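You operate a simulated robot arm through the tools that you are given. There is no shell and no other tool. Be economical: measure what you need, move in short steps, check, and stop when the job is done.

Carry out the task below with a simulated robot arm. There is one attempt and no reset: what you move stays moved.

## Task
Fill the peg board and lay it in the game bits drawer.
Fine: the teal and the orange peg go into the holes of their colours (the purple one is in already); the board lies beside the divider, which stays; shut the drawer.

It is judged by the outcome, as a careful person would: the job done as asked, and still so three seconds after it is handed in. It fails if anything else is knocked over, pushed out of place, dropped, spilled or broken.

## Robot
A 6-joint arm with a two-finger parallel gripper, fixed in place. Base frame: the origin is at the foot of the arm, x ahead of it, y to its left, z up. Readings come in m, degrees, newtons and seconds.
With the tool pointing down near the work surface it reaches from about 0.12 to 0.66 m from the base axis. Its first joint turns from -166.0 to 166.0 degrees. Payload 3.91 kg.
The tool frame sits at the grasp point between the pads (the TCP): z along the fingers, y along the line on which they close. The tips reach 0.03 m beyond it. Largest opening 0.11 m; finger width 0.02, thickness 0.01; the body of the gripper, 0.048 by 0.112 m, starts 0.055 m behind the TCP.
Orientation is told as [roll, pitch, yaw] about the base's x, y, z axes, in that order, counted from this pose: with the fingers straight down and closing along the base's y, the tool's x points along the base's -x, its y along +y and its z along -z.

## Interface
- The arm moves only by the tool apply_moves. Its argument "steps" is a list of rows, each a list of 7 numbers: the closure in counts, from 0 (fully open) to 255 (shut), then the shift along the base's x, y, z in m, then the turn, a rotation vector about the base's x, y, z in degrees. In form: [[claw, x, y, z, ax, ay, az], ...]. A call has 1 to 8 rows; each row shifts and turns the commanded pose from where the row before left it. A row lasts 0.2 s, in which the tool goes at most 0.05 m and 8.6 degrees; a call with a longer step from one row to the next is refused whole, and so is a gripper value outside its range. Where a pose cannot be reached the arm comes as near as it can. A force on the tool above 90 N (or 10 N above the force at the start of the call, whichever is more), or a blocked arm, ends the call early, and 0.2 s more pass. The fingers move at their own pace (about 0.045 m/s each) and stop on an object; they squeeze with about 44 N. The grip force told is the motor's: it shows also when the fingers shut on nothing. Time passes only in rows, and 0.2 s behind the last, so rows that do not move let the fingers close. It gives the time, the measured TCP pose, the force on the tool (base axes), the opening and the grip force at its end, in the units of the frame above (readings bear some noise), with the torque about the TCP (base axes, N m) and any sound that the robot's microphone picked up, and new pictures: "views" is both (left out), scene, wrist or none.
- Cameras (640 x 400 px; columns grow to the right, rows downward): "scene" is fixed at [0.2195, -0.4987, 1.3663]; the picture's right is [0.94, -0.35, 0.00], its down [-0.20, -0.53, -0.83] and it looks along [0.29, 0.77, -0.56] (base axes); focal length 311 px, centre (320, 200). "wrist" rides on the gripper at [0.071, 0.022, -0.107] in the tool frame; the picture's right is [-0.29, 0.96, 0.00], its down [-0.76, -0.23, -0.61] and it looks along [-0.58, -0.18, 0.79] (tool axes); focal length 243 px, centre (320, 200). There is no depth. A picture from a camera that has moved, and an enlarged one, comes with that camera's place and axes in the base frame and with its lens.
- move_column(by): slides the trunk up (or, below 0, down) by that many m; the arm rides with it, the base frame stays. It gives what a move gives, with no picture.
- close_up(camera, box): a new picture of the part [left, top, right, bottom] of that camera's present view, enlarged. It takes no simulated time.
- close_job(): hands the job in; it is judged then, once.

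Go step by step. Nothing tells you positions but the pictures and the camera data: compare them with the known pose of the tool, close in by small moves and look again before you grip or let go. The budget is 120 turns and 200 pictures, counting those below and the enlarged ones. Unless the task says otherwise, let go and move clear before handing in, and close with one line.

The tools are called after "Request:" as name(argument=value, ...) on one line, values as JSON. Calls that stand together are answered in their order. apply_moves: Moves the arm, as the interface text tells. Its arguments: {"type":"object","properties":{"steps":{"type":"array"},"views":{"type":"string","enum":["both","scene","wrist","none"]}},"required":["steps"]} The other tools are called the same way: move_column (by) slides the trunk up or down; close_up (camera, box) takes an enlarged picture of a part of a camera's view; close_job () hands the job in.

At the start:

```text
time_s: 0.0
position: [0.4371, 0.174, 1.1582]
tool_rot: [0.0, 0.1, 0.0]
force: [0.3, -0.2, -0.8]
moment: [-0.03, 0.0, -0.01]
gripper_width: 0.1097
finger_force: 0.1
trunk travel left (down, up): [-0.5, 0.09]
```

scene: 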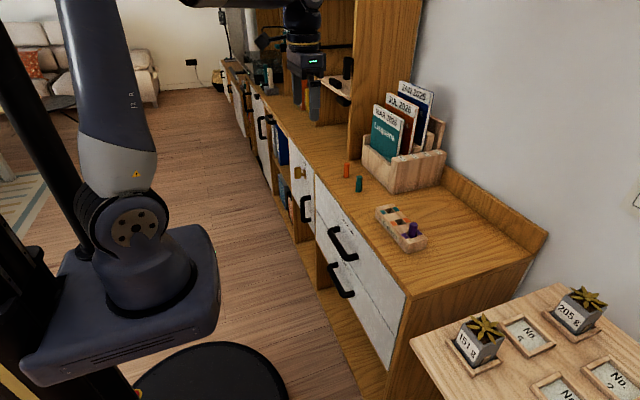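
wrist: 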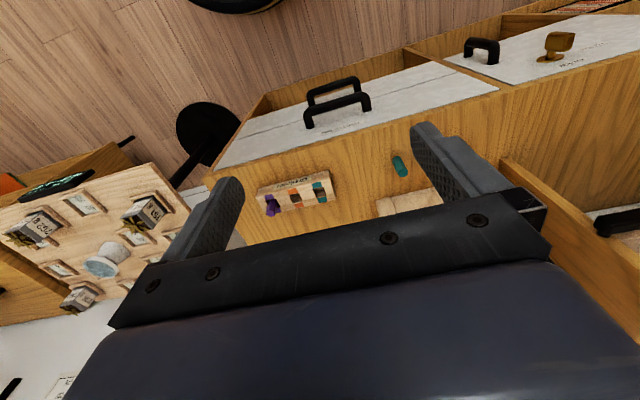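

I see the peg board and two pegs on the counter top, with two drawers below. I'll enlarge the views to read labels and measure.

Request:
close_up(camera="scene", box=[320, 150, 480, 250])

Request:
close_up(camera="scene", box=[240, 120, 560, 320])

Request:
close_up(camera="wrist", box=[200, 40, 520, 240])

```text
4.00 times, centred on (400, 200) of scene
camera zoom: at [0.2195, -0.4987, 1.3663], right [0.94, -0.35, 0.0], down [-0.2, -0.53, -0.83], along [0.29, 0.77, -0.56], focal length 1245 px, centre (0, 200)
```

zoom: 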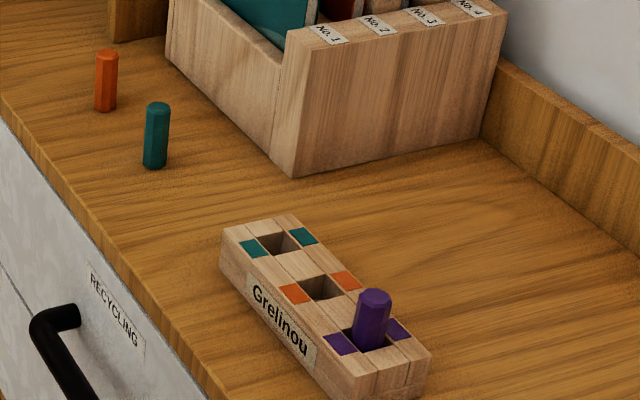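

```text
2.00 times, centred on (400, 220) of scene
camera zoom: at [0.2195, -0.4987, 1.3663], right [0.94, -0.35, 0.0], down [-0.2, -0.53, -0.83], along [0.29, 0.77, -0.56], focal length 622 px, centre (160, 160)
```

zoom: 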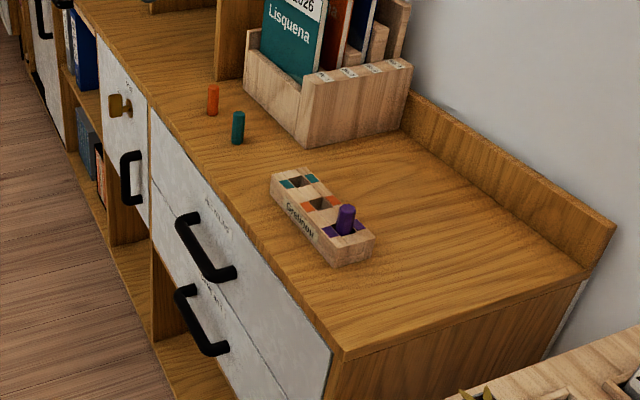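

```text
2.00 times, centred on (360, 140) of wrist
camera zoom: at [0.3648, 0.1965, 1.2645], right [0.29, 0.96, 0.0], down [0.76, -0.23, 0.61], along [0.58, -0.18, -0.79], focal length 485 px, centre (240, 320)
```

zoom: 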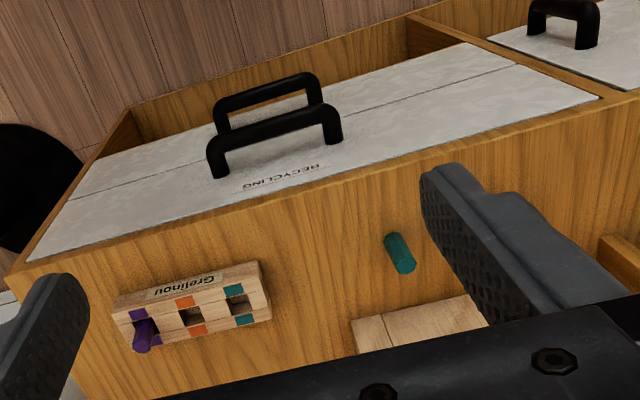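

Request:
close_up(camera="scene", box=[300, 220, 420, 295])

Request:
close_up(camera="scene", box=[220, 60, 340, 230])

Request:
close_up(camera="wrist", box=[400, 0, 640, 150])

```text
5.33 times, centred on (360, 258) of scene
camera zoom: at [0.2195, -0.4987, 1.3663], right [0.94, -0.35, 0.0], down [-0.2, -0.53, -0.83], along [0.29, 0.77, -0.56], focal length 1660 px, centre (107, -107)
```

zoom: 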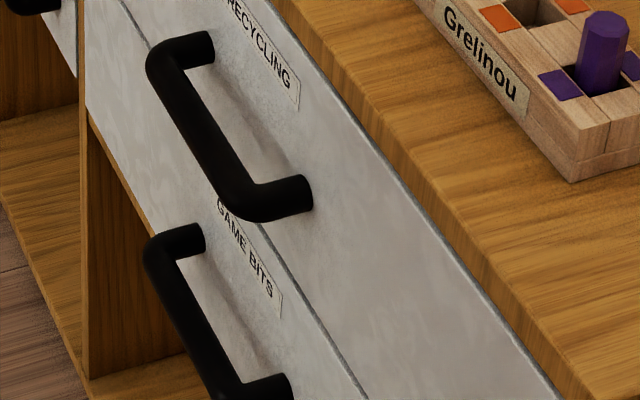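

```text
2.35 times, centred on (280, 145) of scene
camera zoom: at [0.2195, -0.4987, 1.3663], right [0.94, -0.35, 0.0], down [-0.2, -0.53, -0.83], along [0.29, 0.77, -0.56], focal length 732 px, centre (414, 329)
```

zoom: 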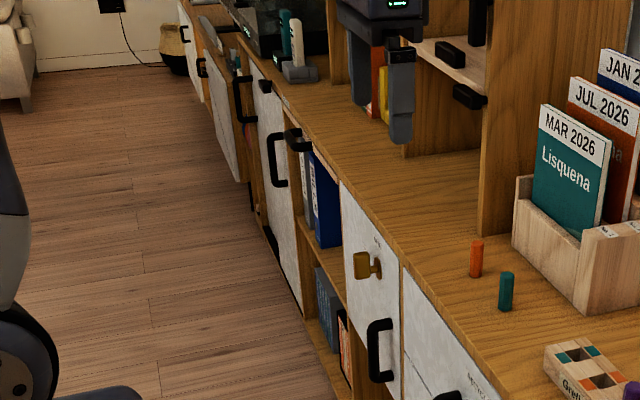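

```text
2.67 times, centred on (520, 75) of wrist
camera zoom: at [0.3648, 0.1965, 1.2645], right [0.29, 0.96, 0.0], down [0.76, -0.23, 0.61], along [0.58, -0.18, -0.79], focal length 647 px, centre (-213, 533)
```

zoom: 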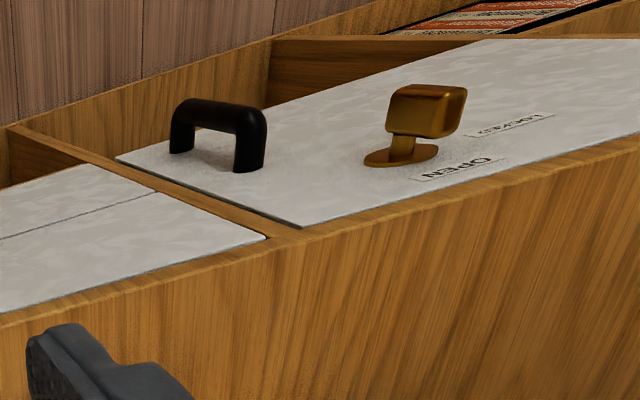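

The lower drawer is GAME BITS. The counter is at about z 0.79, with the teal peg near (0.655, 0.283), the orange near (0.66, 0.40) and the board near (0.67, 0.07). I'll go above the teal peg first.

Request:
apply_moves(steps=[[100, 0.036, 0.018, -0.026, 0, 0, 0], [100, 0.036, 0.018, -0.026, 0, 0, 0], [100, 0.036, 0.018, -0.026, 0, 0, 0], [100, 0.036, 0.018, -0.026, 0, 0, 0], [100, 0.036, 0.018, -0.026, 0, 0, 0], [100, 0.036, 0.018, -0.026, 0, 0, 0]])

```text
time_s: 1.4
position: [0.6531, 0.2807, 0.9995]
tool_rot: [0.0, 0.0, 0.0]
force: [-0.5, 0.0, 0.4]
moment: [-0.01, 0.02, 0.03]
gripper_width: 0.067
finger_force: 0.1
trunk travel left (down, up): [-0.5, 0.09]
camera wrist: at [0.5823, 0.304, 1.1064], right [0.29, 0.96, 0.0], down [0.76, -0.23, 0.61], along [0.58, -0.18, -0.79], focal length 243 px, centre (320, 200)
```

scene: 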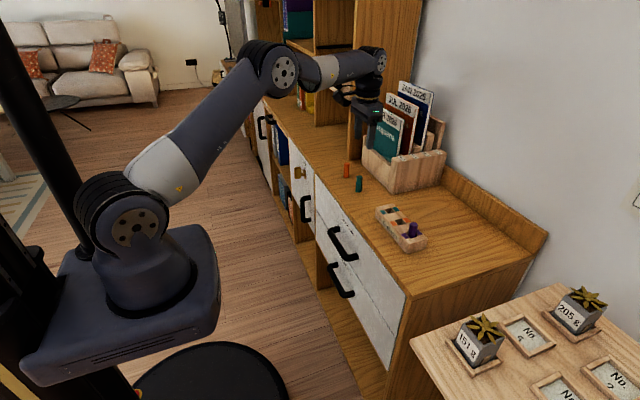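
wrist: 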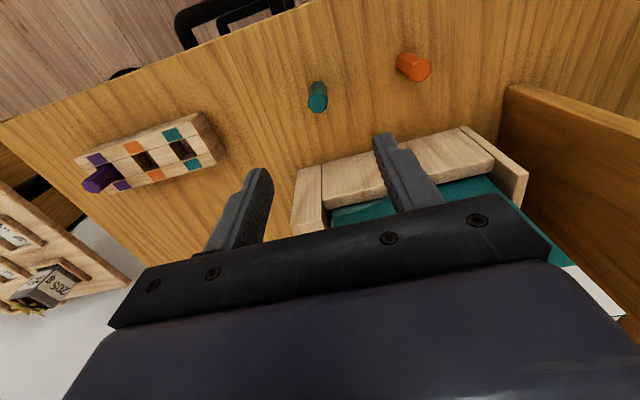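

The arm reaches, and the teal peg is almost exactly where I estimated. I'll enlarge the view to refine everything.

Request:
close_up(camera="wrist", box=[60, 40, 260, 220])

Request:
close_up(camera="wrist", box=[280, 30, 440, 130])

```text
2.22 times, centred on (160, 130) of wrist
camera zoom: at [0.5823, 0.304, 1.1064], right [0.29, 0.96, 0.0], down [0.76, -0.23, 0.61], along [0.58, -0.18, -0.79], focal length 539 px, centre (676, 356)
```

zoom: 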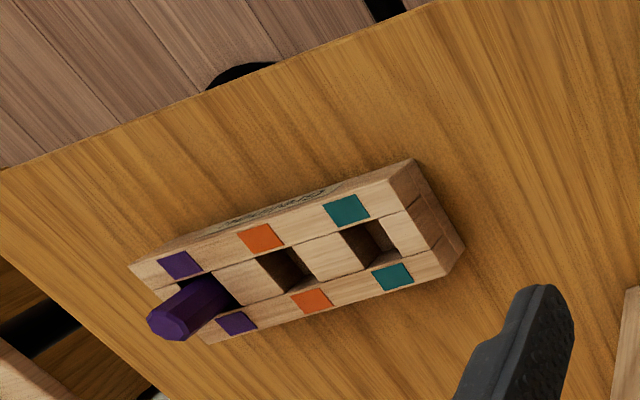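

```text
4.00 times, centred on (360, 80) of wrist
camera zoom: at [0.5823, 0.304, 1.1064], right [0.29, 0.96, 0.0], down [0.76, -0.23, 0.61], along [0.58, -0.18, -0.79], focal length 970 px, centre (160, 680)
```

zoom: 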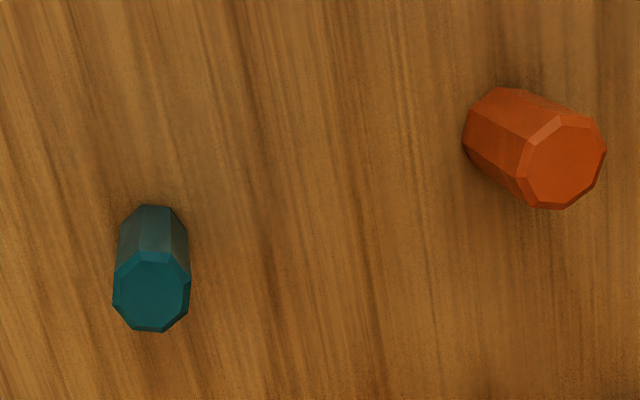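

Teal peg axis is about (0.650, 0.280), top at about 0.85. I'll descend partway and recheck.

Request:
apply_moves(steps=[[100, -0.002, 0, -0.04, 0, 0, 0], [100, 0, 0, -0.04, 0, 0, 0], [100, 0, 0, -0.03, 0, 0, 0]], views="wrist")

```text
time_s: 2.2
position: [0.6515, 0.2821, 0.8916]
tool_rot: [0.0, -0.1, 0.0]
force: [-0.2, -0.6, -1.1]
moment: [0.01, -0.01, -0.02]
gripper_width: 0.0669
finger_force: 0.0
trunk travel left (down, up): [-0.5, 0.09]
camera wrist: at [0.5798, 0.3052, 0.9974], right [0.29, 0.96, 0.0], down [0.76, -0.23, 0.61], along [0.58, -0.18, -0.79], focal length 243 px, centre (320, 200)
```

wrist: 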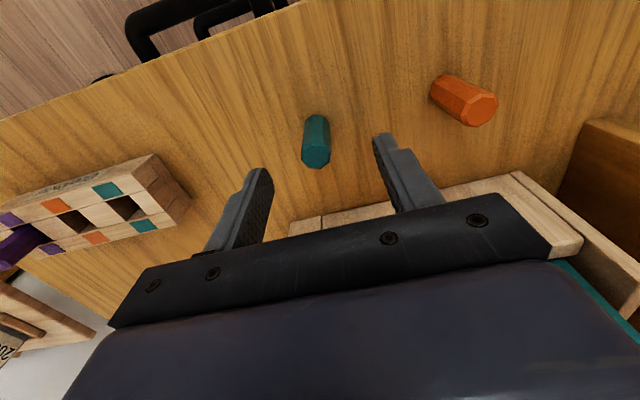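

Alignment looks good within 2 mm. Next I descend to grip the top of the peg and close.

Request:
apply_moves(steps=[[100, 0, -0.002, -0.025, 0, 0, 0], [100, 0, 0, -0.02, 0, 0, 0], [255, 0, 0, 0, 0, 0, 0], [255, 0, 0, 0, 0, 0, 0], [255, 0, 0, 0, 0, 0, 0], [255, 0, 0, 0, 0, 0, 0]], views="wrist")

```text
time_s: 3.6
position: [0.6495, 0.2807, 0.8465]
tool_rot: [0.0, 0.1, 0.0]
force: [0.7, 0.3, 0.8]
moment: [0.0, 0.02, 0.0]
gripper_width: 0.0188
finger_force: 41.6
trunk travel left (down, up): [-0.5, 0.09]
camera wrist: at [0.5788, 0.3031, 0.953], right [0.29, 0.96, 0.0], down [0.76, -0.23, 0.61], along [0.58, -0.18, -0.79], focal length 243 px, centre (320, 200)
```

wrist: 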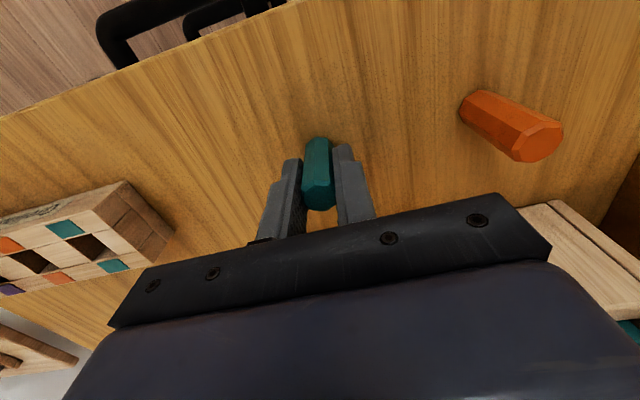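

Teal peg is held (18.8 mm). I'll lift it and carry it above the teal hole, around (0.66, 0.10), then look.

Request:
apply_moves(steps=[[255, 0, 0, 0.04, 0, 0, 0], [255, 0, 0, 0.04, 0, 0, 0], [255, 0.002, -0.045, 0, 0, 0, 0], [255, 0.002, -0.045, 0, 0, 0, 0], [255, 0.002, -0.045, 0, 0, 0, 0], [255, 0.003, -0.045, 0, 0, 0, 0], [255, 0, 0, 0, 0, 0, 0]])

Request:
close_up(camera="wrist", box=[200, 50, 440, 200])

Request:
close_up(camera="scene", box=[340, 130, 468, 260])

```text
time_s: 5.2
position: [0.6585, 0.0989, 0.9262]
tool_rot: [0.0, 0.0, 0.0]
force: [-0.6, 0.4, 0.0]
moment: [0.0, 0.0, -0.01]
gripper_width: 0.0187
finger_force: 43.9
trunk travel left (down, up): [-0.5, 0.09]
camera wrist: at [0.5869, 0.1215, 1.0331], right [0.29, 0.96, 0.0], down [0.76, -0.23, 0.61], along [0.58, -0.18, -0.79], focal length 243 px, centre (320, 200)
```

scene: 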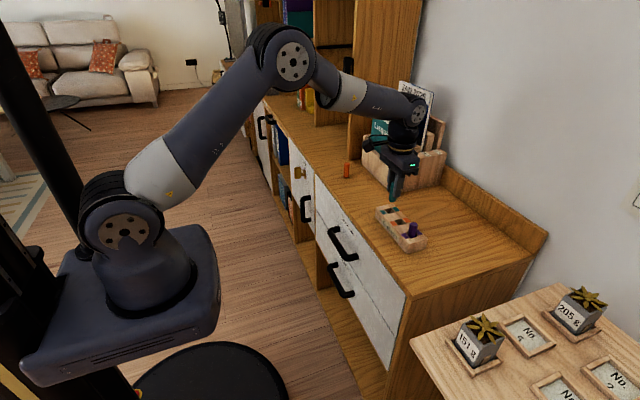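
wrist: 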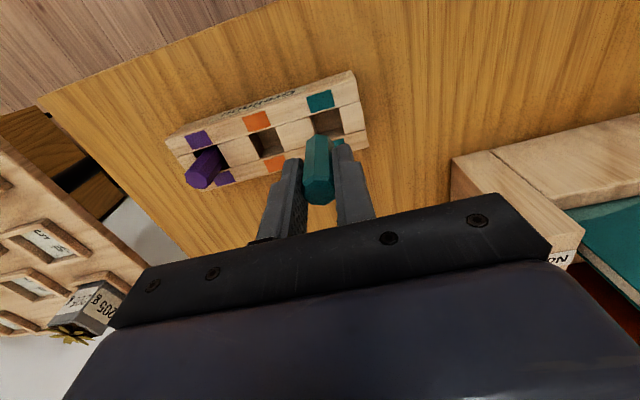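

```text
2.67 times, centred on (320, 125) of wrist
camera zoom: at [0.5869, 0.1215, 1.0331], right [0.29, 0.96, 0.0], down [0.76, -0.23, 0.61], along [0.58, -0.18, -0.79], focal length 647 px, centre (320, 400)
```

zoom: 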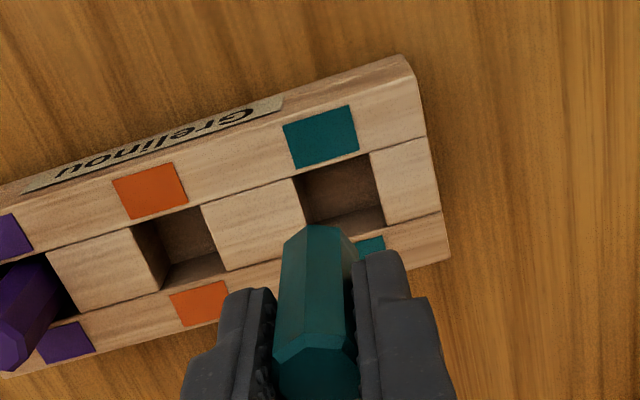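

```text
3.08 times, centred on (404, 195) of scene
camera zoom: at [0.2195, -0.4987, 1.3663], right [0.94, -0.35, 0.0], down [-0.2, -0.53, -0.83], along [0.29, 0.77, -0.56], focal length 958 px, centre (62, 215)
```

zoom: 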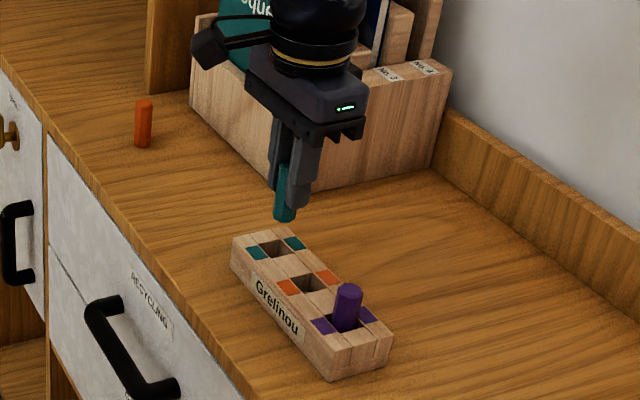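

Hole centre works out at about (0.658, 0.106) with the board's top near z 0.835. I'll shift there and come down to just above it.

Request:
apply_moves(steps=[[255, 0, 0.0075, 0, 0, 0, 0], [255, 0, 0, -0.025, 0, 0, 0], [255, 0, 0, 0, 0, 0, 0]], views="none")

Request:
close_up(camera="wrist", box=[240, 80, 400, 210])

Request:
close_up(camera="scene", box=[360, 160, 440, 260])

```text
time_s: 6.0
position: [0.6594, 0.1073, 0.9018]
tool_rot: [0.0, 0.1, -0.1]
force: [-0.4, 0.6, 0.7]
moment: [0.03, -0.01, 0.01]
gripper_width: 0.0184
finger_force: 43.7
trunk travel left (down, up): [-0.5, 0.09]
```

```text
3.08 times, centred on (320, 145) of wrist
camera zoom: at [0.5877, 0.1301, 1.0086], right [0.29, 0.96, 0.0], down [0.76, -0.23, 0.61], along [0.58, -0.18, -0.79], focal length 746 px, centre (320, 369)
```

zoom: 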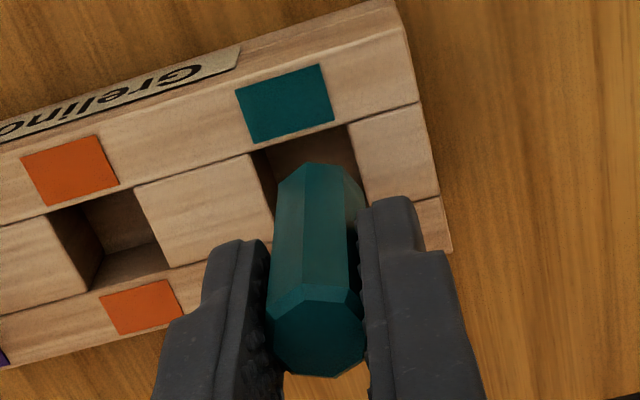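

```text
4.00 times, centred on (400, 210) of scene
camera zoom: at [0.2195, -0.4987, 1.3663], right [0.94, -0.35, 0.0], down [-0.2, -0.53, -0.83], along [0.29, 0.77, -0.56], focal length 1245 px, centre (0, 160)
```

zoom: 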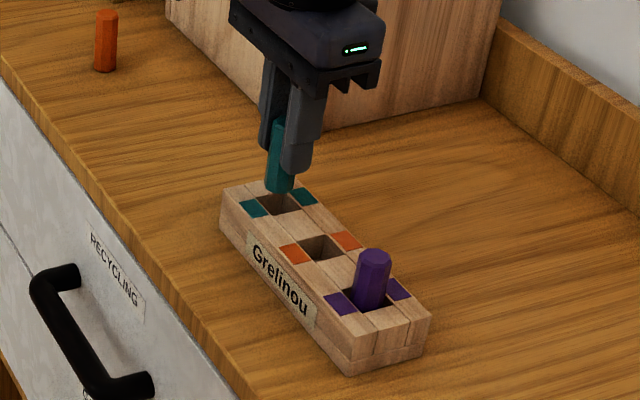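

Peg needs about 2.5 mm toward -y. Then I descend gently into the hole, watching the force.

Request:
apply_moves(steps=[[255, -0.0005, -0.0025, 0, 0, 0, 0], [255, 0, 0, -0.01, 0, 0, 0], [255, 0, 0, -0.006, 0, 0, 0], [255, 0, 0, -0.006, 0, 0, 0]], views="none")

Request:
close_up(camera="wrist", box=[240, 80, 400, 210])

Request:
close_up(camera="scene", box=[360, 160, 440, 260])

```text
time_s: 7.0
position: [0.659, 0.1047, 0.8793]
tool_rot: [0.0, 0.0, 0.0]
force: [0.4, 0.0, -0.8]
moment: [0.01, 0.01, 0.01]
gripper_width: 0.0188
finger_force: 43.9
trunk travel left (down, up): [-0.5, 0.09]
```

```text
3.08 times, centred on (320, 145) of wrist
camera zoom: at [0.5873, 0.1274, 0.9869], right [0.29, 0.96, 0.0], down [0.76, -0.23, 0.61], along [0.58, -0.18, -0.79], focal length 746 px, centre (320, 369)
```

zoom: 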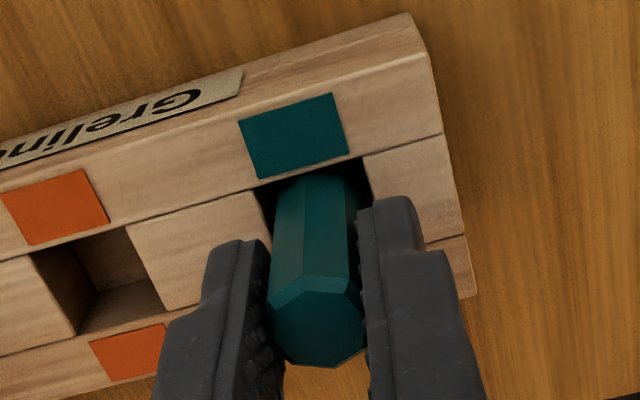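

```text
4.00 times, centred on (400, 210) of scene
camera zoom: at [0.2195, -0.4987, 1.3663], right [0.94, -0.35, 0.0], down [-0.2, -0.53, -0.83], along [0.29, 0.77, -0.56], focal length 1245 px, centre (0, 160)
```

zoom: 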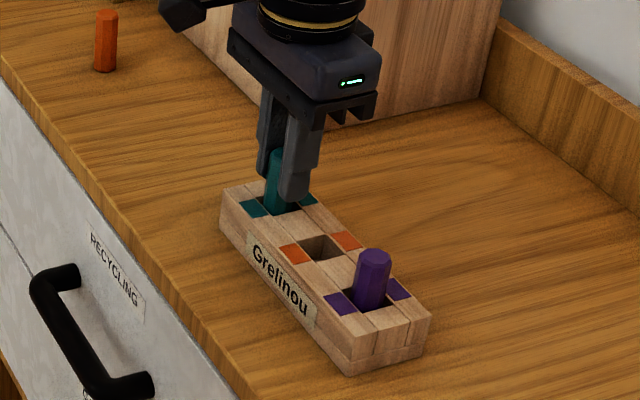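

Peg tip is in the hole with no contact force. Going a bit further down.

Request:
apply_moves(steps=[[255, 0, 0, -0.004, 0, 0, 0], [255, 0, 0, -0.004, 0, 0, 0], [255, 0, 0, -0.003, 0, 0, 0]], views="none")

Request:
close_up(camera="wrist", box=[240, 80, 400, 210])

Request:
close_up(camera="scene", box=[360, 160, 440, 260])

```text
time_s: 7.8
position: [0.6592, 0.1045, 0.8706]
tool_rot: [0.0, -0.4, 0.1]
force: [-0.6, 0.2, 15.3]
moment: [0.35, 0.11, 0.02]
gripper_width: 0.0187
finger_force: 44.1
trunk travel left (down, up): [-0.5, 0.09]
```

```text
3.08 times, centred on (320, 145) of wrist
camera zoom: at [0.5869, 0.1277, 0.9772], right [0.29, 0.96, 0.0], down [0.76, -0.23, 0.61], along [0.59, -0.18, -0.79], focal length 746 px, centre (320, 369)
```

zoom: 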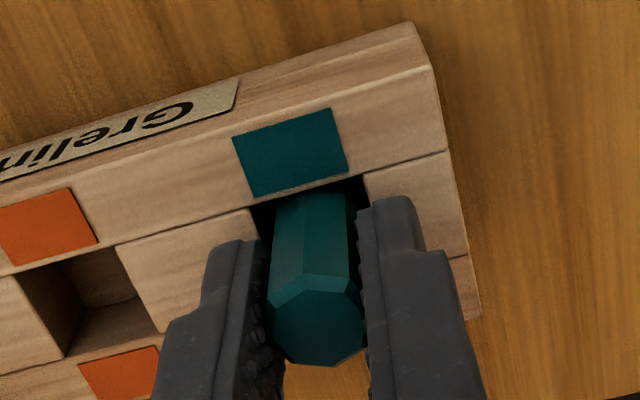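

```text
4.00 times, centred on (400, 210) of scene
camera zoom: at [0.2195, -0.4987, 1.3663], right [0.94, -0.35, 0.0], down [-0.2, -0.53, -0.83], along [0.29, 0.77, -0.56], focal length 1245 px, centre (0, 160)
```

zoom: 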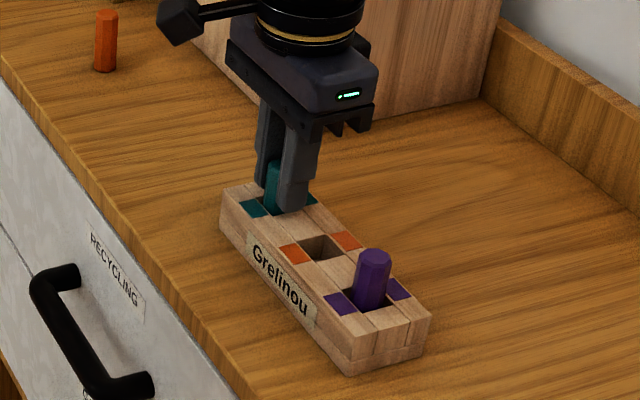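

Contact of 15 N: the fingertips reached the board top (peg is ~2 cm in). I back off 2 mm, open, and let it drop.

Request:
apply_moves(steps=[[255, 0, 0, 0.003, 0, 0, 0], [170, 0, 0, 0, 0, 0, 0], [170, 0, 0, 0, 0, 0, 0], [170, 0, 0, 0.04, 0, 0, 0], [170, 0, 0, 0.04, 0, 0, 0], [100, -0.04, 0, 0, 0, 0, 0]], views="none")

Request:
close_up(camera="wrist", box=[200, 50, 440, 200])

Request:
close_up(camera="scene", box=[360, 160, 440, 260])

```text
time_s: 9.2
position: [0.6189, 0.1039, 0.9488]
tool_rot: [0.0, 0.0, 0.0]
force: [0.1, 0.5, 0.3]
moment: [-0.01, -0.02, 0.02]
gripper_width: 0.0669
finger_force: 0.0
trunk travel left (down, up): [-0.5, 0.09]
```

```text
2.67 times, centred on (320, 125) of wrist
camera zoom: at [0.5473, 0.1262, 1.0565], right [0.29, 0.96, 0.0], down [0.76, -0.23, 0.61], along [0.58, -0.18, -0.79], focal length 647 px, centre (320, 400)
```

zoom: 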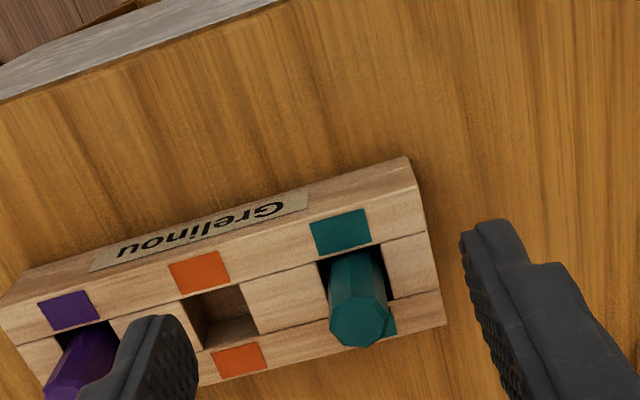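

```text
4.00 times, centred on (400, 210) of scene
camera zoom: at [0.2195, -0.4987, 1.3663], right [0.94, -0.35, 0.0], down [-0.2, -0.53, -0.83], along [0.29, 0.77, -0.56], focal length 1245 px, centre (0, 160)
```

zoom: 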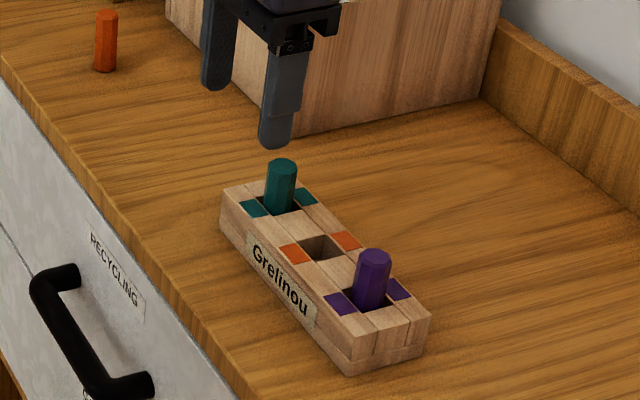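

Teal is seated like the purple one. Now to the orange peg near (0.648, 0.380).

Request:
apply_moves(steps=[[100, 0.005, 0.046, 0, 0, 0, 0], [100, 0.005, 0.046, 0, 0, 0, 0], [100, 0.005, 0.046, 0, 0, 0, 0], [100, 0.005, 0.046, 0, 0, 0, 0], [100, 0.005, 0.046, -0.01, 0, 0, 0], [100, 0.004, 0.046, -0.01, 0, 0, 0], [100, 0, 0, 0, 0, 0, 0]], views="none")

Request:
close_up(camera="wrist", box=[200, 50, 440, 200])

```text
time_s: 10.8
position: [0.642, 0.3805, 0.9318]
tool_rot: [0.0, -0.1, 0.0]
force: [-0.2, 0.1, 0.1]
moment: [-0.03, -0.02, 0.0]
gripper_width: 0.0668
finger_force: 0.0
out of reach, approached as far as the arm can: row 6
trunk travel left (down, up): [-0.5, 0.09]
```

```text
2.67 times, centred on (320, 125) of wrist
camera zoom: at [0.5704, 0.4027, 1.0381], right [0.29, 0.96, 0.0], down [0.76, -0.23, 0.61], along [0.58, -0.18, -0.79], focal length 647 px, centre (320, 400)
```

zoom: 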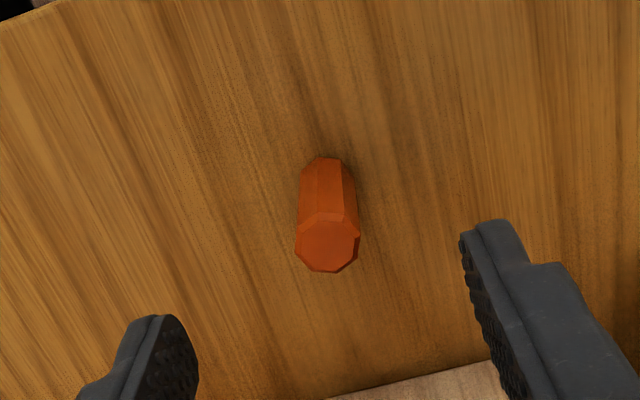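

Peg axis is at (0.648, 0.381); I'm 6 mm short in x at the reach limit. Descending should increase the reach.

Request:
apply_moves(steps=[[100, 0, 0, -0.03, 0, 0, 0], [100, 0.006, 0, 0, 0, 0, 0], [100, 0, 0, 0, 0, 0, 0]], views="wrist")

```text
time_s: 11.6
position: [0.6471, 0.3765, 0.901]
tool_rot: [0.1, -0.1, 0.0]
force: [-1.2, -0.4, -0.8]
moment: [-0.04, 0.02, -0.02]
gripper_width: 0.0669
finger_force: 0.1
trunk travel left (down, up): [-0.5, 0.09]
camera wrist: at [0.575, 0.3998, 1.0073], right [0.29, 0.96, 0.0], down [0.76, -0.23, 0.61], along [0.58, -0.18, -0.79], focal length 243 px, centre (320, 200)
```

wrist: 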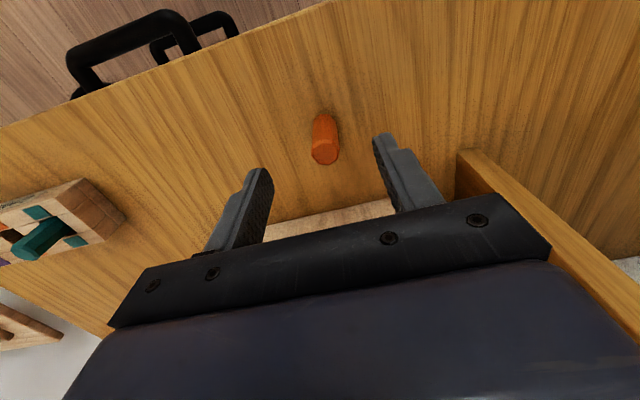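

Small y correction of 4 mm, then down and grip.

Request:
apply_moves(steps=[[100, 0, 0, -0.02, 0, 0, 0], [100, 0.001, 0.004, 0, 0, 0, 0], [100, 0, 0, -0.03, 0, 0, 0], [100, 0, 0, 0, 0, 0, 0]], views="wrist")

```text
time_s: 12.6
position: [0.6463, 0.3788, 0.8521]
tool_rot: [0.0, 0.0, 0.0]
force: [-0.2, 0.1, 0.8]
moment: [-0.01, -0.02, 0.0]
gripper_width: 0.067
finger_force: 0.1
out of reach, approached as far as the arm can: row 2
trunk travel left (down, up): [-0.5, 0.09]
camera wrist: at [0.5743, 0.4014, 0.9571], right [0.29, 0.96, 0.0], down [0.76, -0.23, 0.61], along [0.58, -0.18, -0.79], focal length 243 px, centre (320, 200)
```

wrist: 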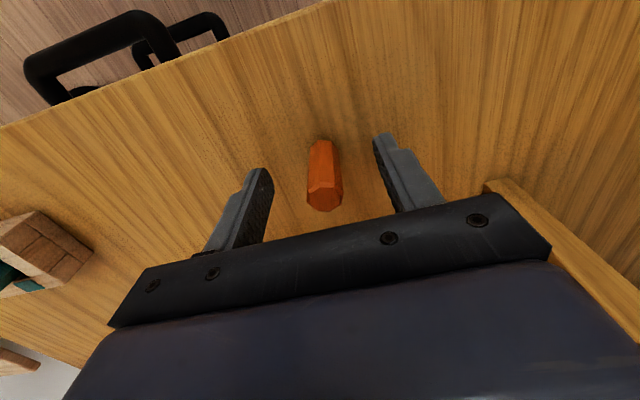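

About 3 mm off still in y; adjust (trading a millimetre of x) and close.

Request:
apply_moves(steps=[[100, -0.0015, 0.003, -0.003, 0, 0, 0], [100, 0, 0, 0, 0, 0, 0], [255, 0, 0, 0, 0, 0, 0], [255, 0, 0, 0, 0, 0, 0], [255, 0, 0, 0, 0, 0, 0], [255, 0, 0, 0, 0, 0, 0]], views="wrist")

```text
time_s: 14.0
position: [0.6446, 0.3811, 0.8488]
tool_rot: [0.0, 0.0, 0.0]
force: [-0.3, 0.0, -0.3]
moment: [0.01, -0.02, 0.02]
gripper_width: 0.019
finger_force: 42.1
trunk travel left (down, up): [-0.5, 0.09]
camera wrist: at [0.5727, 0.4042, 0.9549], right [0.29, 0.96, 0.0], down [0.76, -0.23, 0.61], along [0.58, -0.18, -0.79], focal length 243 px, centre (320, 200)
```

wrist: 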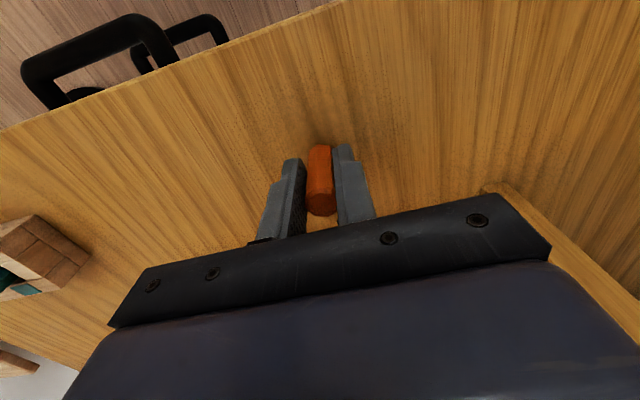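

Orange is held. Lift and carry it over to above the middle hole, keeping well above the teal peg.

Request:
apply_moves(steps=[[255, -0.01, 0, 0.04, 0, 0, 0], [255, -0.01, -0.03, 0.03, 0, 0, 0], [255, 0, -0.04, 0.03, 0, 0, 0], [255, 0, -0.048, 0.01, 0, 0, 0], [255, 0, -0.048, 0, 0, 0, 0], [255, 0.01, -0.048, 0, 0, 0, 0], [255, 0.01, -0.048, 0, 0, 0, 0], [255, 0.011, -0.048, 0, 0, 0, 0]], views="none")

Request:
apply_moves(steps=[[255, 0, -0.02, 0, 0, 0, 0], [255, 0, 0, 0, 0, 0, 0]], views="wrist")

Request:
close_up(camera="wrist", box=[200, 50, 440, 200])

```text
time_s: 15.8
position: [0.6574, 0.0736, 0.9571]
tool_rot: [0.0, 0.0, 0.0]
force: [-0.1, -0.1, -0.1]
moment: [-0.01, 0.01, -0.01]
gripper_width: 0.0184
finger_force: 44.0
trunk travel left (down, up): [-0.5, 0.09]
```

```text
time_s: 16.4
position: [0.6567, 0.0521, 0.9579]
tool_rot: [0.0, 0.1, 0.0]
force: [-0.1, 0.5, 0.1]
moment: [0.01, 0.03, 0.02]
gripper_width: 0.0184
finger_force: 44.3
trunk travel left (down, up): [-0.5, 0.09]
camera wrist: at [0.5847, 0.0757, 1.0644], right [0.29, 0.96, 0.0], down [0.76, -0.23, 0.61], along [0.58, -0.18, -0.79], focal length 243 px, centre (320, 200)
```

wrist: 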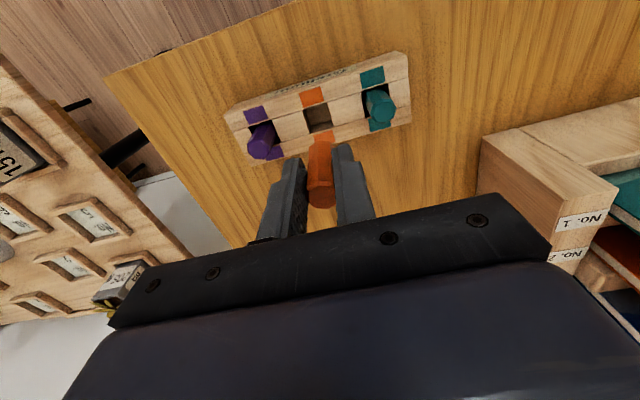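

```text
2.67 times, centred on (320, 125) of wrist
camera zoom: at [0.5847, 0.0757, 1.0644], right [0.29, 0.96, 0.0], down [0.76, -0.23, 0.61], along [0.58, -0.18, -0.79], focal length 647 px, centre (320, 400)
```

zoom: 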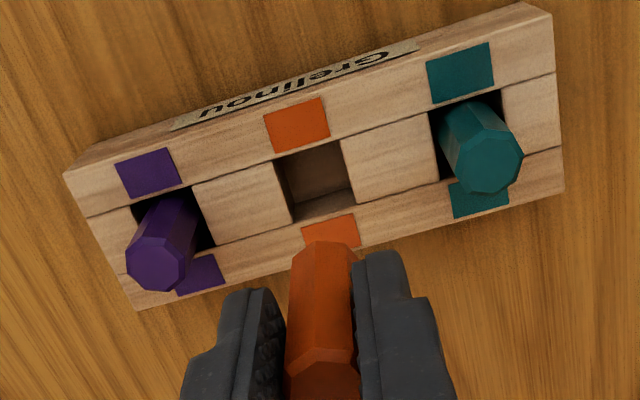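

Aligned within ~1 mm. Lower to just above the hole and check.

Request:
apply_moves(steps=[[255, 0, -0.001, -0.03, 0, 0, 0], [255, 0, 0, -0.022, 0, 0, 0], [255, 0, 0, 0, 0, 0, 0]], views="none")

Request:
close_up(camera="wrist", box=[240, 80, 400, 210])

Request:
close_up(camera="scene", box=[360, 160, 440, 260])

```text
time_s: 17.2
position: [0.6563, 0.0526, 0.9074]
tool_rot: [0.1, 0.0, 0.0]
force: [0.4, 0.2, 0.4]
moment: [-0.04, -0.02, -0.03]
gripper_width: 0.0187
finger_force: 43.8
trunk travel left (down, up): [-0.5, 0.09]
```

```text
3.08 times, centred on (320, 145) of wrist
camera zoom: at [0.5846, 0.0752, 1.0133], right [0.29, 0.96, 0.0], down [0.76, -0.23, 0.61], along [0.58, -0.18, -0.79], focal length 746 px, centre (320, 369)
```

zoom: 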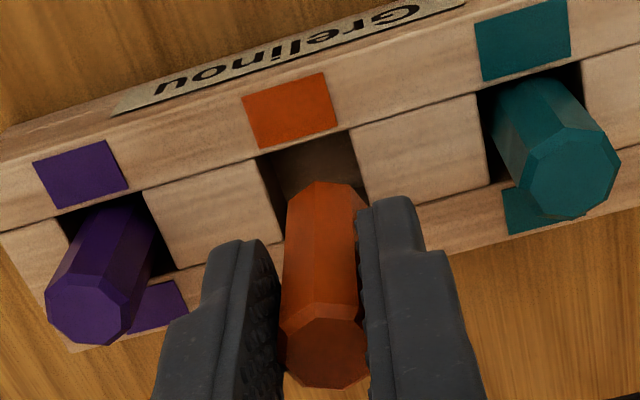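

```text
4.00 times, centred on (400, 210) of scene
camera zoom: at [0.2195, -0.4987, 1.3663], right [0.94, -0.35, 0.0], down [-0.2, -0.53, -0.83], along [0.29, 0.77, -0.56], focal length 1245 px, centre (0, 160)
```

zoom: 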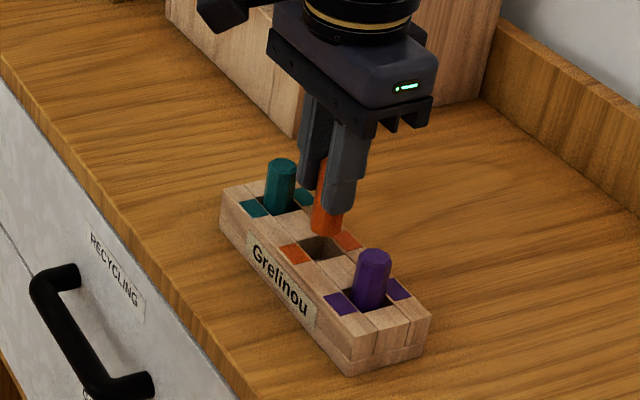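

Both views say the peg should shift about -3 mm in x and -2 mm in y. Apply and descend into the hole.

Request:
apply_moves(steps=[[255, -0.0028, -0.0018, 0, 0, 0, 0], [255, 0, 0, -0.01, 0, 0, 0], [255, 0, 0, -0.006, 0, 0, 0], [255, 0, 0, -0.006, 0, 0, 0]], views="none")

Request:
close_up(camera="wrist", box=[240, 80, 400, 210])

Request:
close_up(camera="scene", box=[360, 160, 440, 260])

```text
time_s: 18.2
position: [0.6529, 0.0505, 0.8845]
tool_rot: [0.0, 0.0, 0.0]
force: [-0.2, -0.6, -0.2]
moment: [0.01, -0.02, -0.03]
gripper_width: 0.0171
finger_force: 44.1
trunk travel left (down, up): [-0.5, 0.09]
```

```text
3.08 times, centred on (320, 145) of wrist
camera zoom: at [0.5813, 0.073, 0.9908], right [0.29, 0.96, 0.0], down [0.76, -0.23, 0.61], along [0.58, -0.18, -0.79], focal length 746 px, centre (320, 369)
```

zoom: 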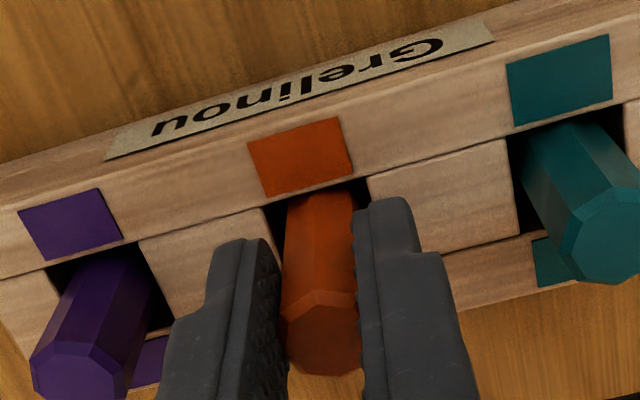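

```text
4.00 times, centred on (400, 210) of scene
camera zoom: at [0.2195, -0.4987, 1.3663], right [0.94, -0.35, 0.0], down [-0.2, -0.53, -0.83], along [0.29, 0.77, -0.56], focal length 1245 px, centre (0, 160)
```

zoom: 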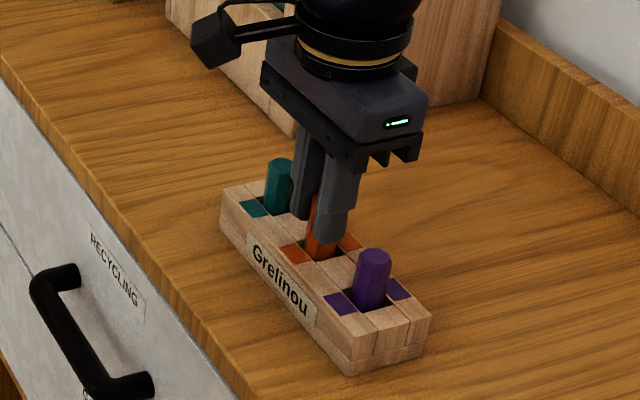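

It's entering the hole without force. Continue down, then release as with the teal.

Request:
apply_moves(steps=[[255, 0, 0, -0.004, 0, 0, 0], [255, 0, 0, -0.004, 0, 0, 0], [255, 0, 0, -0.003, 0, 0, 0]], views="none")

Request:
close_up(camera="wrist", box=[240, 80, 400, 210])

```text
time_s: 19.0
position: [0.6515, 0.049, 0.8761]
tool_rot: [0.0, -0.2, 0.0]
force: [-2.2, -0.8, 13.3]
moment: [-0.15, 0.07, 0.02]
gripper_width: 0.0171
finger_force: 44.0
trunk travel left (down, up): [-0.5, 0.09]
```

```text
3.08 times, centred on (320, 145) of wrist
camera zoom: at [0.5803, 0.0724, 0.9822], right [0.29, 0.96, 0.0], down [0.76, -0.23, 0.61], along [0.58, -0.18, -0.79], focal length 746 px, centre (320, 369)
```

zoom: 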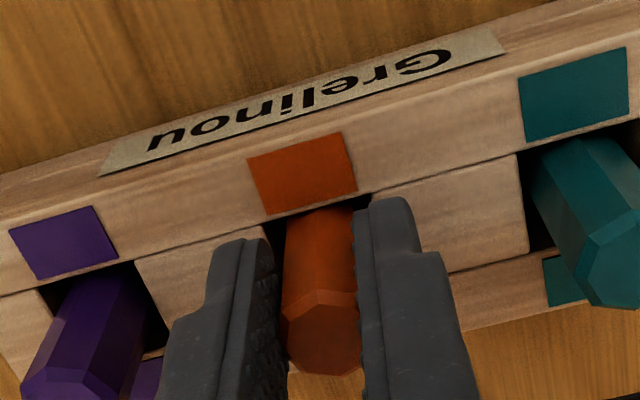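

Slight contact, perhaps against the hole's +x side. Back up 3 mm, nudge -1.5 mm in x, retry.

Request:
apply_moves(steps=[[255, 0, 0, 0.004, 0, 0, 0], [255, -0.0015, 0, 0, 0, 0, 0], [255, 0, 0, -0.004, 0, 0, 0], [255, 0, 0, -0.003, 0, 0, 0]], views="none")

Request:
close_up(camera="scene", box=[360, 160, 440, 260])

```text
time_s: 20.0
position: [0.6532, 0.0496, 0.8743]
tool_rot: [0.0, -0.4, 0.0]
force: [-0.9, -4.4, 27.9]
moment: [-1.19, -0.13, -0.1]
gripper_width: 0.0144
finger_force: 43.5
trunk travel left (down, up): [-0.5, 0.09]
```

```text
4.00 times, centred on (400, 210) of scene
camera zoom: at [0.2195, -0.4987, 1.3663], right [0.94, -0.35, 0.0], down [-0.2, -0.53, -0.83], along [0.29, 0.77, -0.56], focal length 1245 px, centre (0, 160)
```

zoom: 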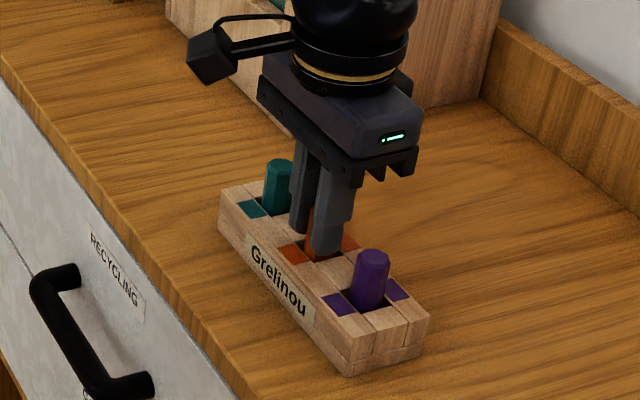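

The peg is captured by the hole, and I'm only slipping along it. I'll ease up and release, then inspect.

Request:
apply_moves(steps=[[255, 0, 0, 0.005, 0, 0, 0], [185, 0, 0, 0, 0, 0, 0], [185, 0, 0, 0, 0, 0, 0], [185, 0, 0, 0.04, 0, 0, 0], [185, 0, 0, 0.04, 0, 0, 0], [100, -0.04, 0, 0.02, 0, 0, 0]], views="none")

Request:
close_up(camera="wrist", box=[200, 50, 440, 200])

Request:
close_up(camera="scene", box=[360, 160, 440, 260])

```text
time_s: 21.4
position: [0.6116, 0.0484, 0.9745]
tool_rot: [0.0, 0.0, 0.0]
force: [0.4, 0.0, -0.1]
moment: [0.0, 0.05, 0.0]
gripper_width: 0.0652
finger_force: 0.0
trunk travel left (down, up): [-0.5, 0.09]
```

```text
2.67 times, centred on (320, 125) of wrist
camera zoom: at [0.5404, 0.0715, 1.081], right [0.29, 0.96, 0.0], down [0.76, -0.23, 0.61], along [0.58, -0.18, -0.79], focal length 647 px, centre (320, 400)
```

zoom: 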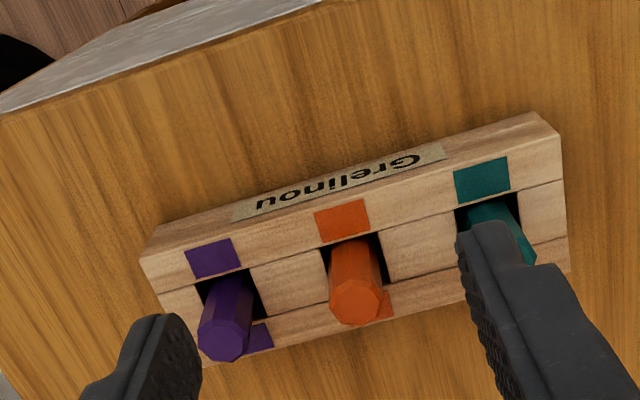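

```text
4.00 times, centred on (400, 210) of scene
camera zoom: at [0.2195, -0.4987, 1.3663], right [0.94, -0.35, 0.0], down [-0.2, -0.53, -0.83], along [0.29, 0.77, -0.56], focal length 1245 px, centre (0, 160)
```

zoom: 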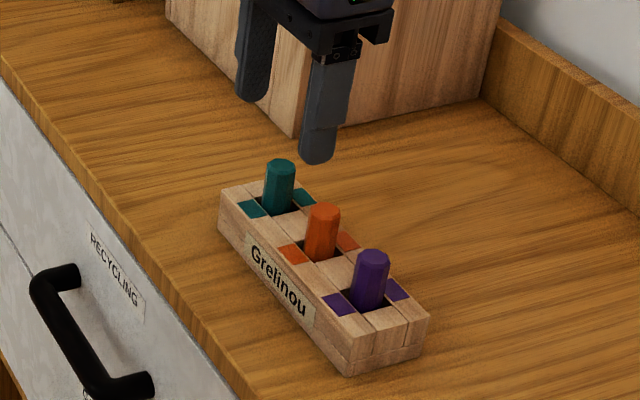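

All three pegs stand equally deep. Now the drawer: I retract the arm, then lower the trunk to reach the GAME BITS handle (est. bar at x≈0.53, y 0.115–0.24, z≈0.52).

Request:
apply_moves(steps=[[100, -0.04, 0.015, 0.02, 0, 0, 0], [100, -0.04, 0.015, 0.02, 0, 0, 0], [100, -0.04, 0.015, 0.02, 0, 0, 0], [100, -0.04, 0.015, 0.02, 0, 0, 0], [100, -0.04, 0.015, 0.02, 0, 0, 0], [100, -0.04, 0.015, 0.02, 0, 0, 0]], views="none")

Request:
move_column(by=-0.3)

Request:
apply_moves(steps=[[100, 0, 0, 0, 0, 0, 8.5], [100, 0, 0, 0, 0, 0, 8.5], [100, 0, 0, 0, 0, 0, 8.5], [100, 0, 0, 0, 0, 0, 8.5], [100, 0, 0, 0, 0, 0, 8.5], [100, 0, 0, 0, 0, 0, 8.5], [100, 0, 0, 0, 0, 0, 8.5], [100, 0, 0, 0, 0, 0, 8.5]])

```text
time_s: 22.8
position: [0.372, 0.1383, 1.0941]
tool_rot: [0.0, 0.0, -0.1]
force: [-0.3, 0.1, 0.2]
moment: [-0.03, 0.0, 0.01]
gripper_width: 0.067
finger_force: 0.0
trunk travel left (down, up): [-0.5, 0.09]
```

```text
time_s: 25.8
position: [0.375, 0.139, 0.7955]
tool_rot: [0.0, 0.0, 0.1]
force: [0.1, -0.4, 0.6]
moment: [-0.02, 0.0, -0.01]
gripper_width: 0.0673
finger_force: 0.1
trunk travel left (down, up): [-0.2, 0.39]
```

```text
time_s: 27.6
position: [0.3722, 0.138, 0.7953]
tool_rot: [0.0, -0.1, 68.2]
force: [0.4, -0.3, 0.2]
moment: [0.0, -0.01, 0.03]
gripper_width: 0.0668
finger_force: 0.0
trunk travel left (down, up): [-0.2, 0.39]
camera wrist: at [0.3263, 0.0819, 0.9012], right [-0.78, 0.63, 0.0], down [0.5, 0.62, 0.61], along [0.38, 0.47, -0.79], focal length 243 px, centre (320, 200)
```

scene: 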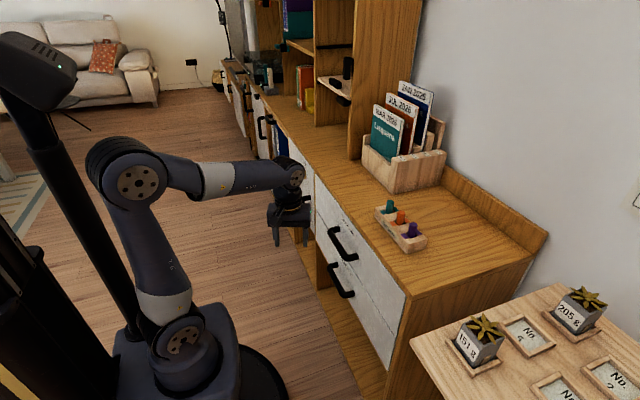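
wrist: 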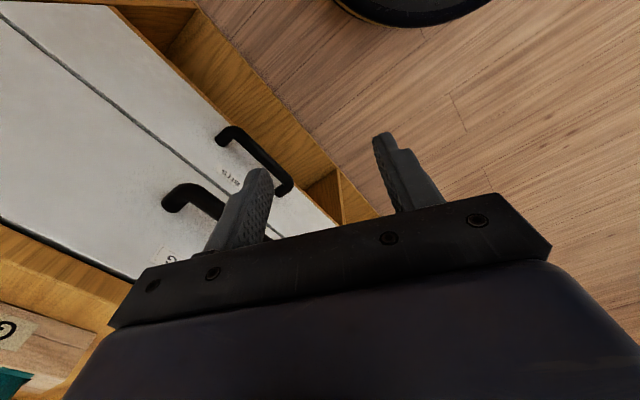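

Request:
apply_moves(steps=[[100, 0, 0, -0.02, 0, 0, 7.3], [100, 0, 0, -0.02, 0, 0, 7.3], [100, 0, 0, -0.02, 0, 0, 7.2], [100, 0, 0.01, -0.02, 0, -8.5, 0], [100, 0, 0.01, -0.02, 0, -8.5, 0], [100, 0, 0.01, -0.02, 0, -8.5, 0], [100, 0, 0, -0.02, 0, -8.5, 0], [100, 0, 0, -0.02, 0, -8.5, 0]])

```text
time_s: 29.4
position: [0.3725, 0.1676, 0.6335]
tool_rot: [-42.3, -0.1, 89.8]
force: [0.0, -0.2, 1.0]
moment: [-0.01, 0.02, -0.02]
gripper_width: 0.0667
finger_force: 0.0
trunk travel left (down, up): [-0.2, 0.39]
camera wrist: at [0.2838, 0.0978, 0.6978], right [-0.71, 0.29, -0.64], down [-0.24, 0.76, 0.61], along [0.67, 0.58, -0.47], focal length 243 px, centre (320, 200)
```

scene: 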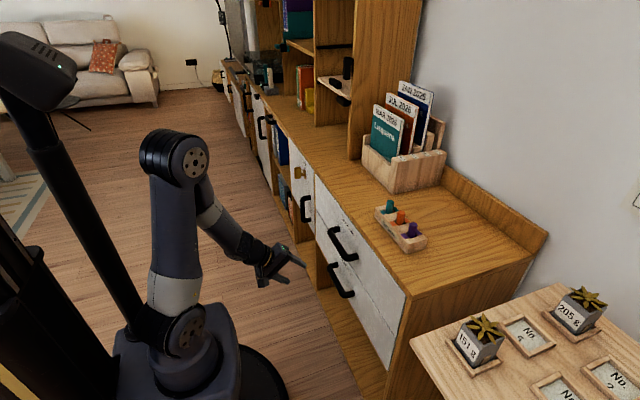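
wrist: 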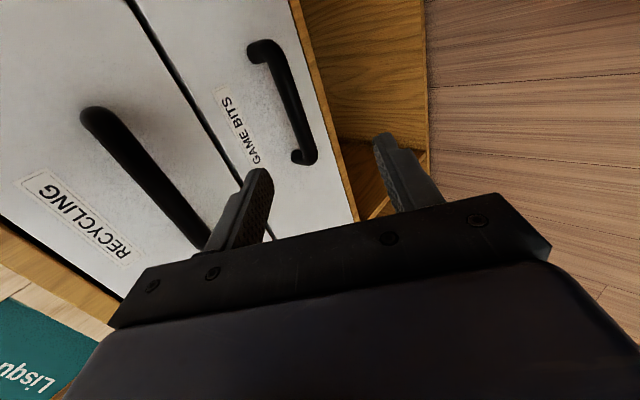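

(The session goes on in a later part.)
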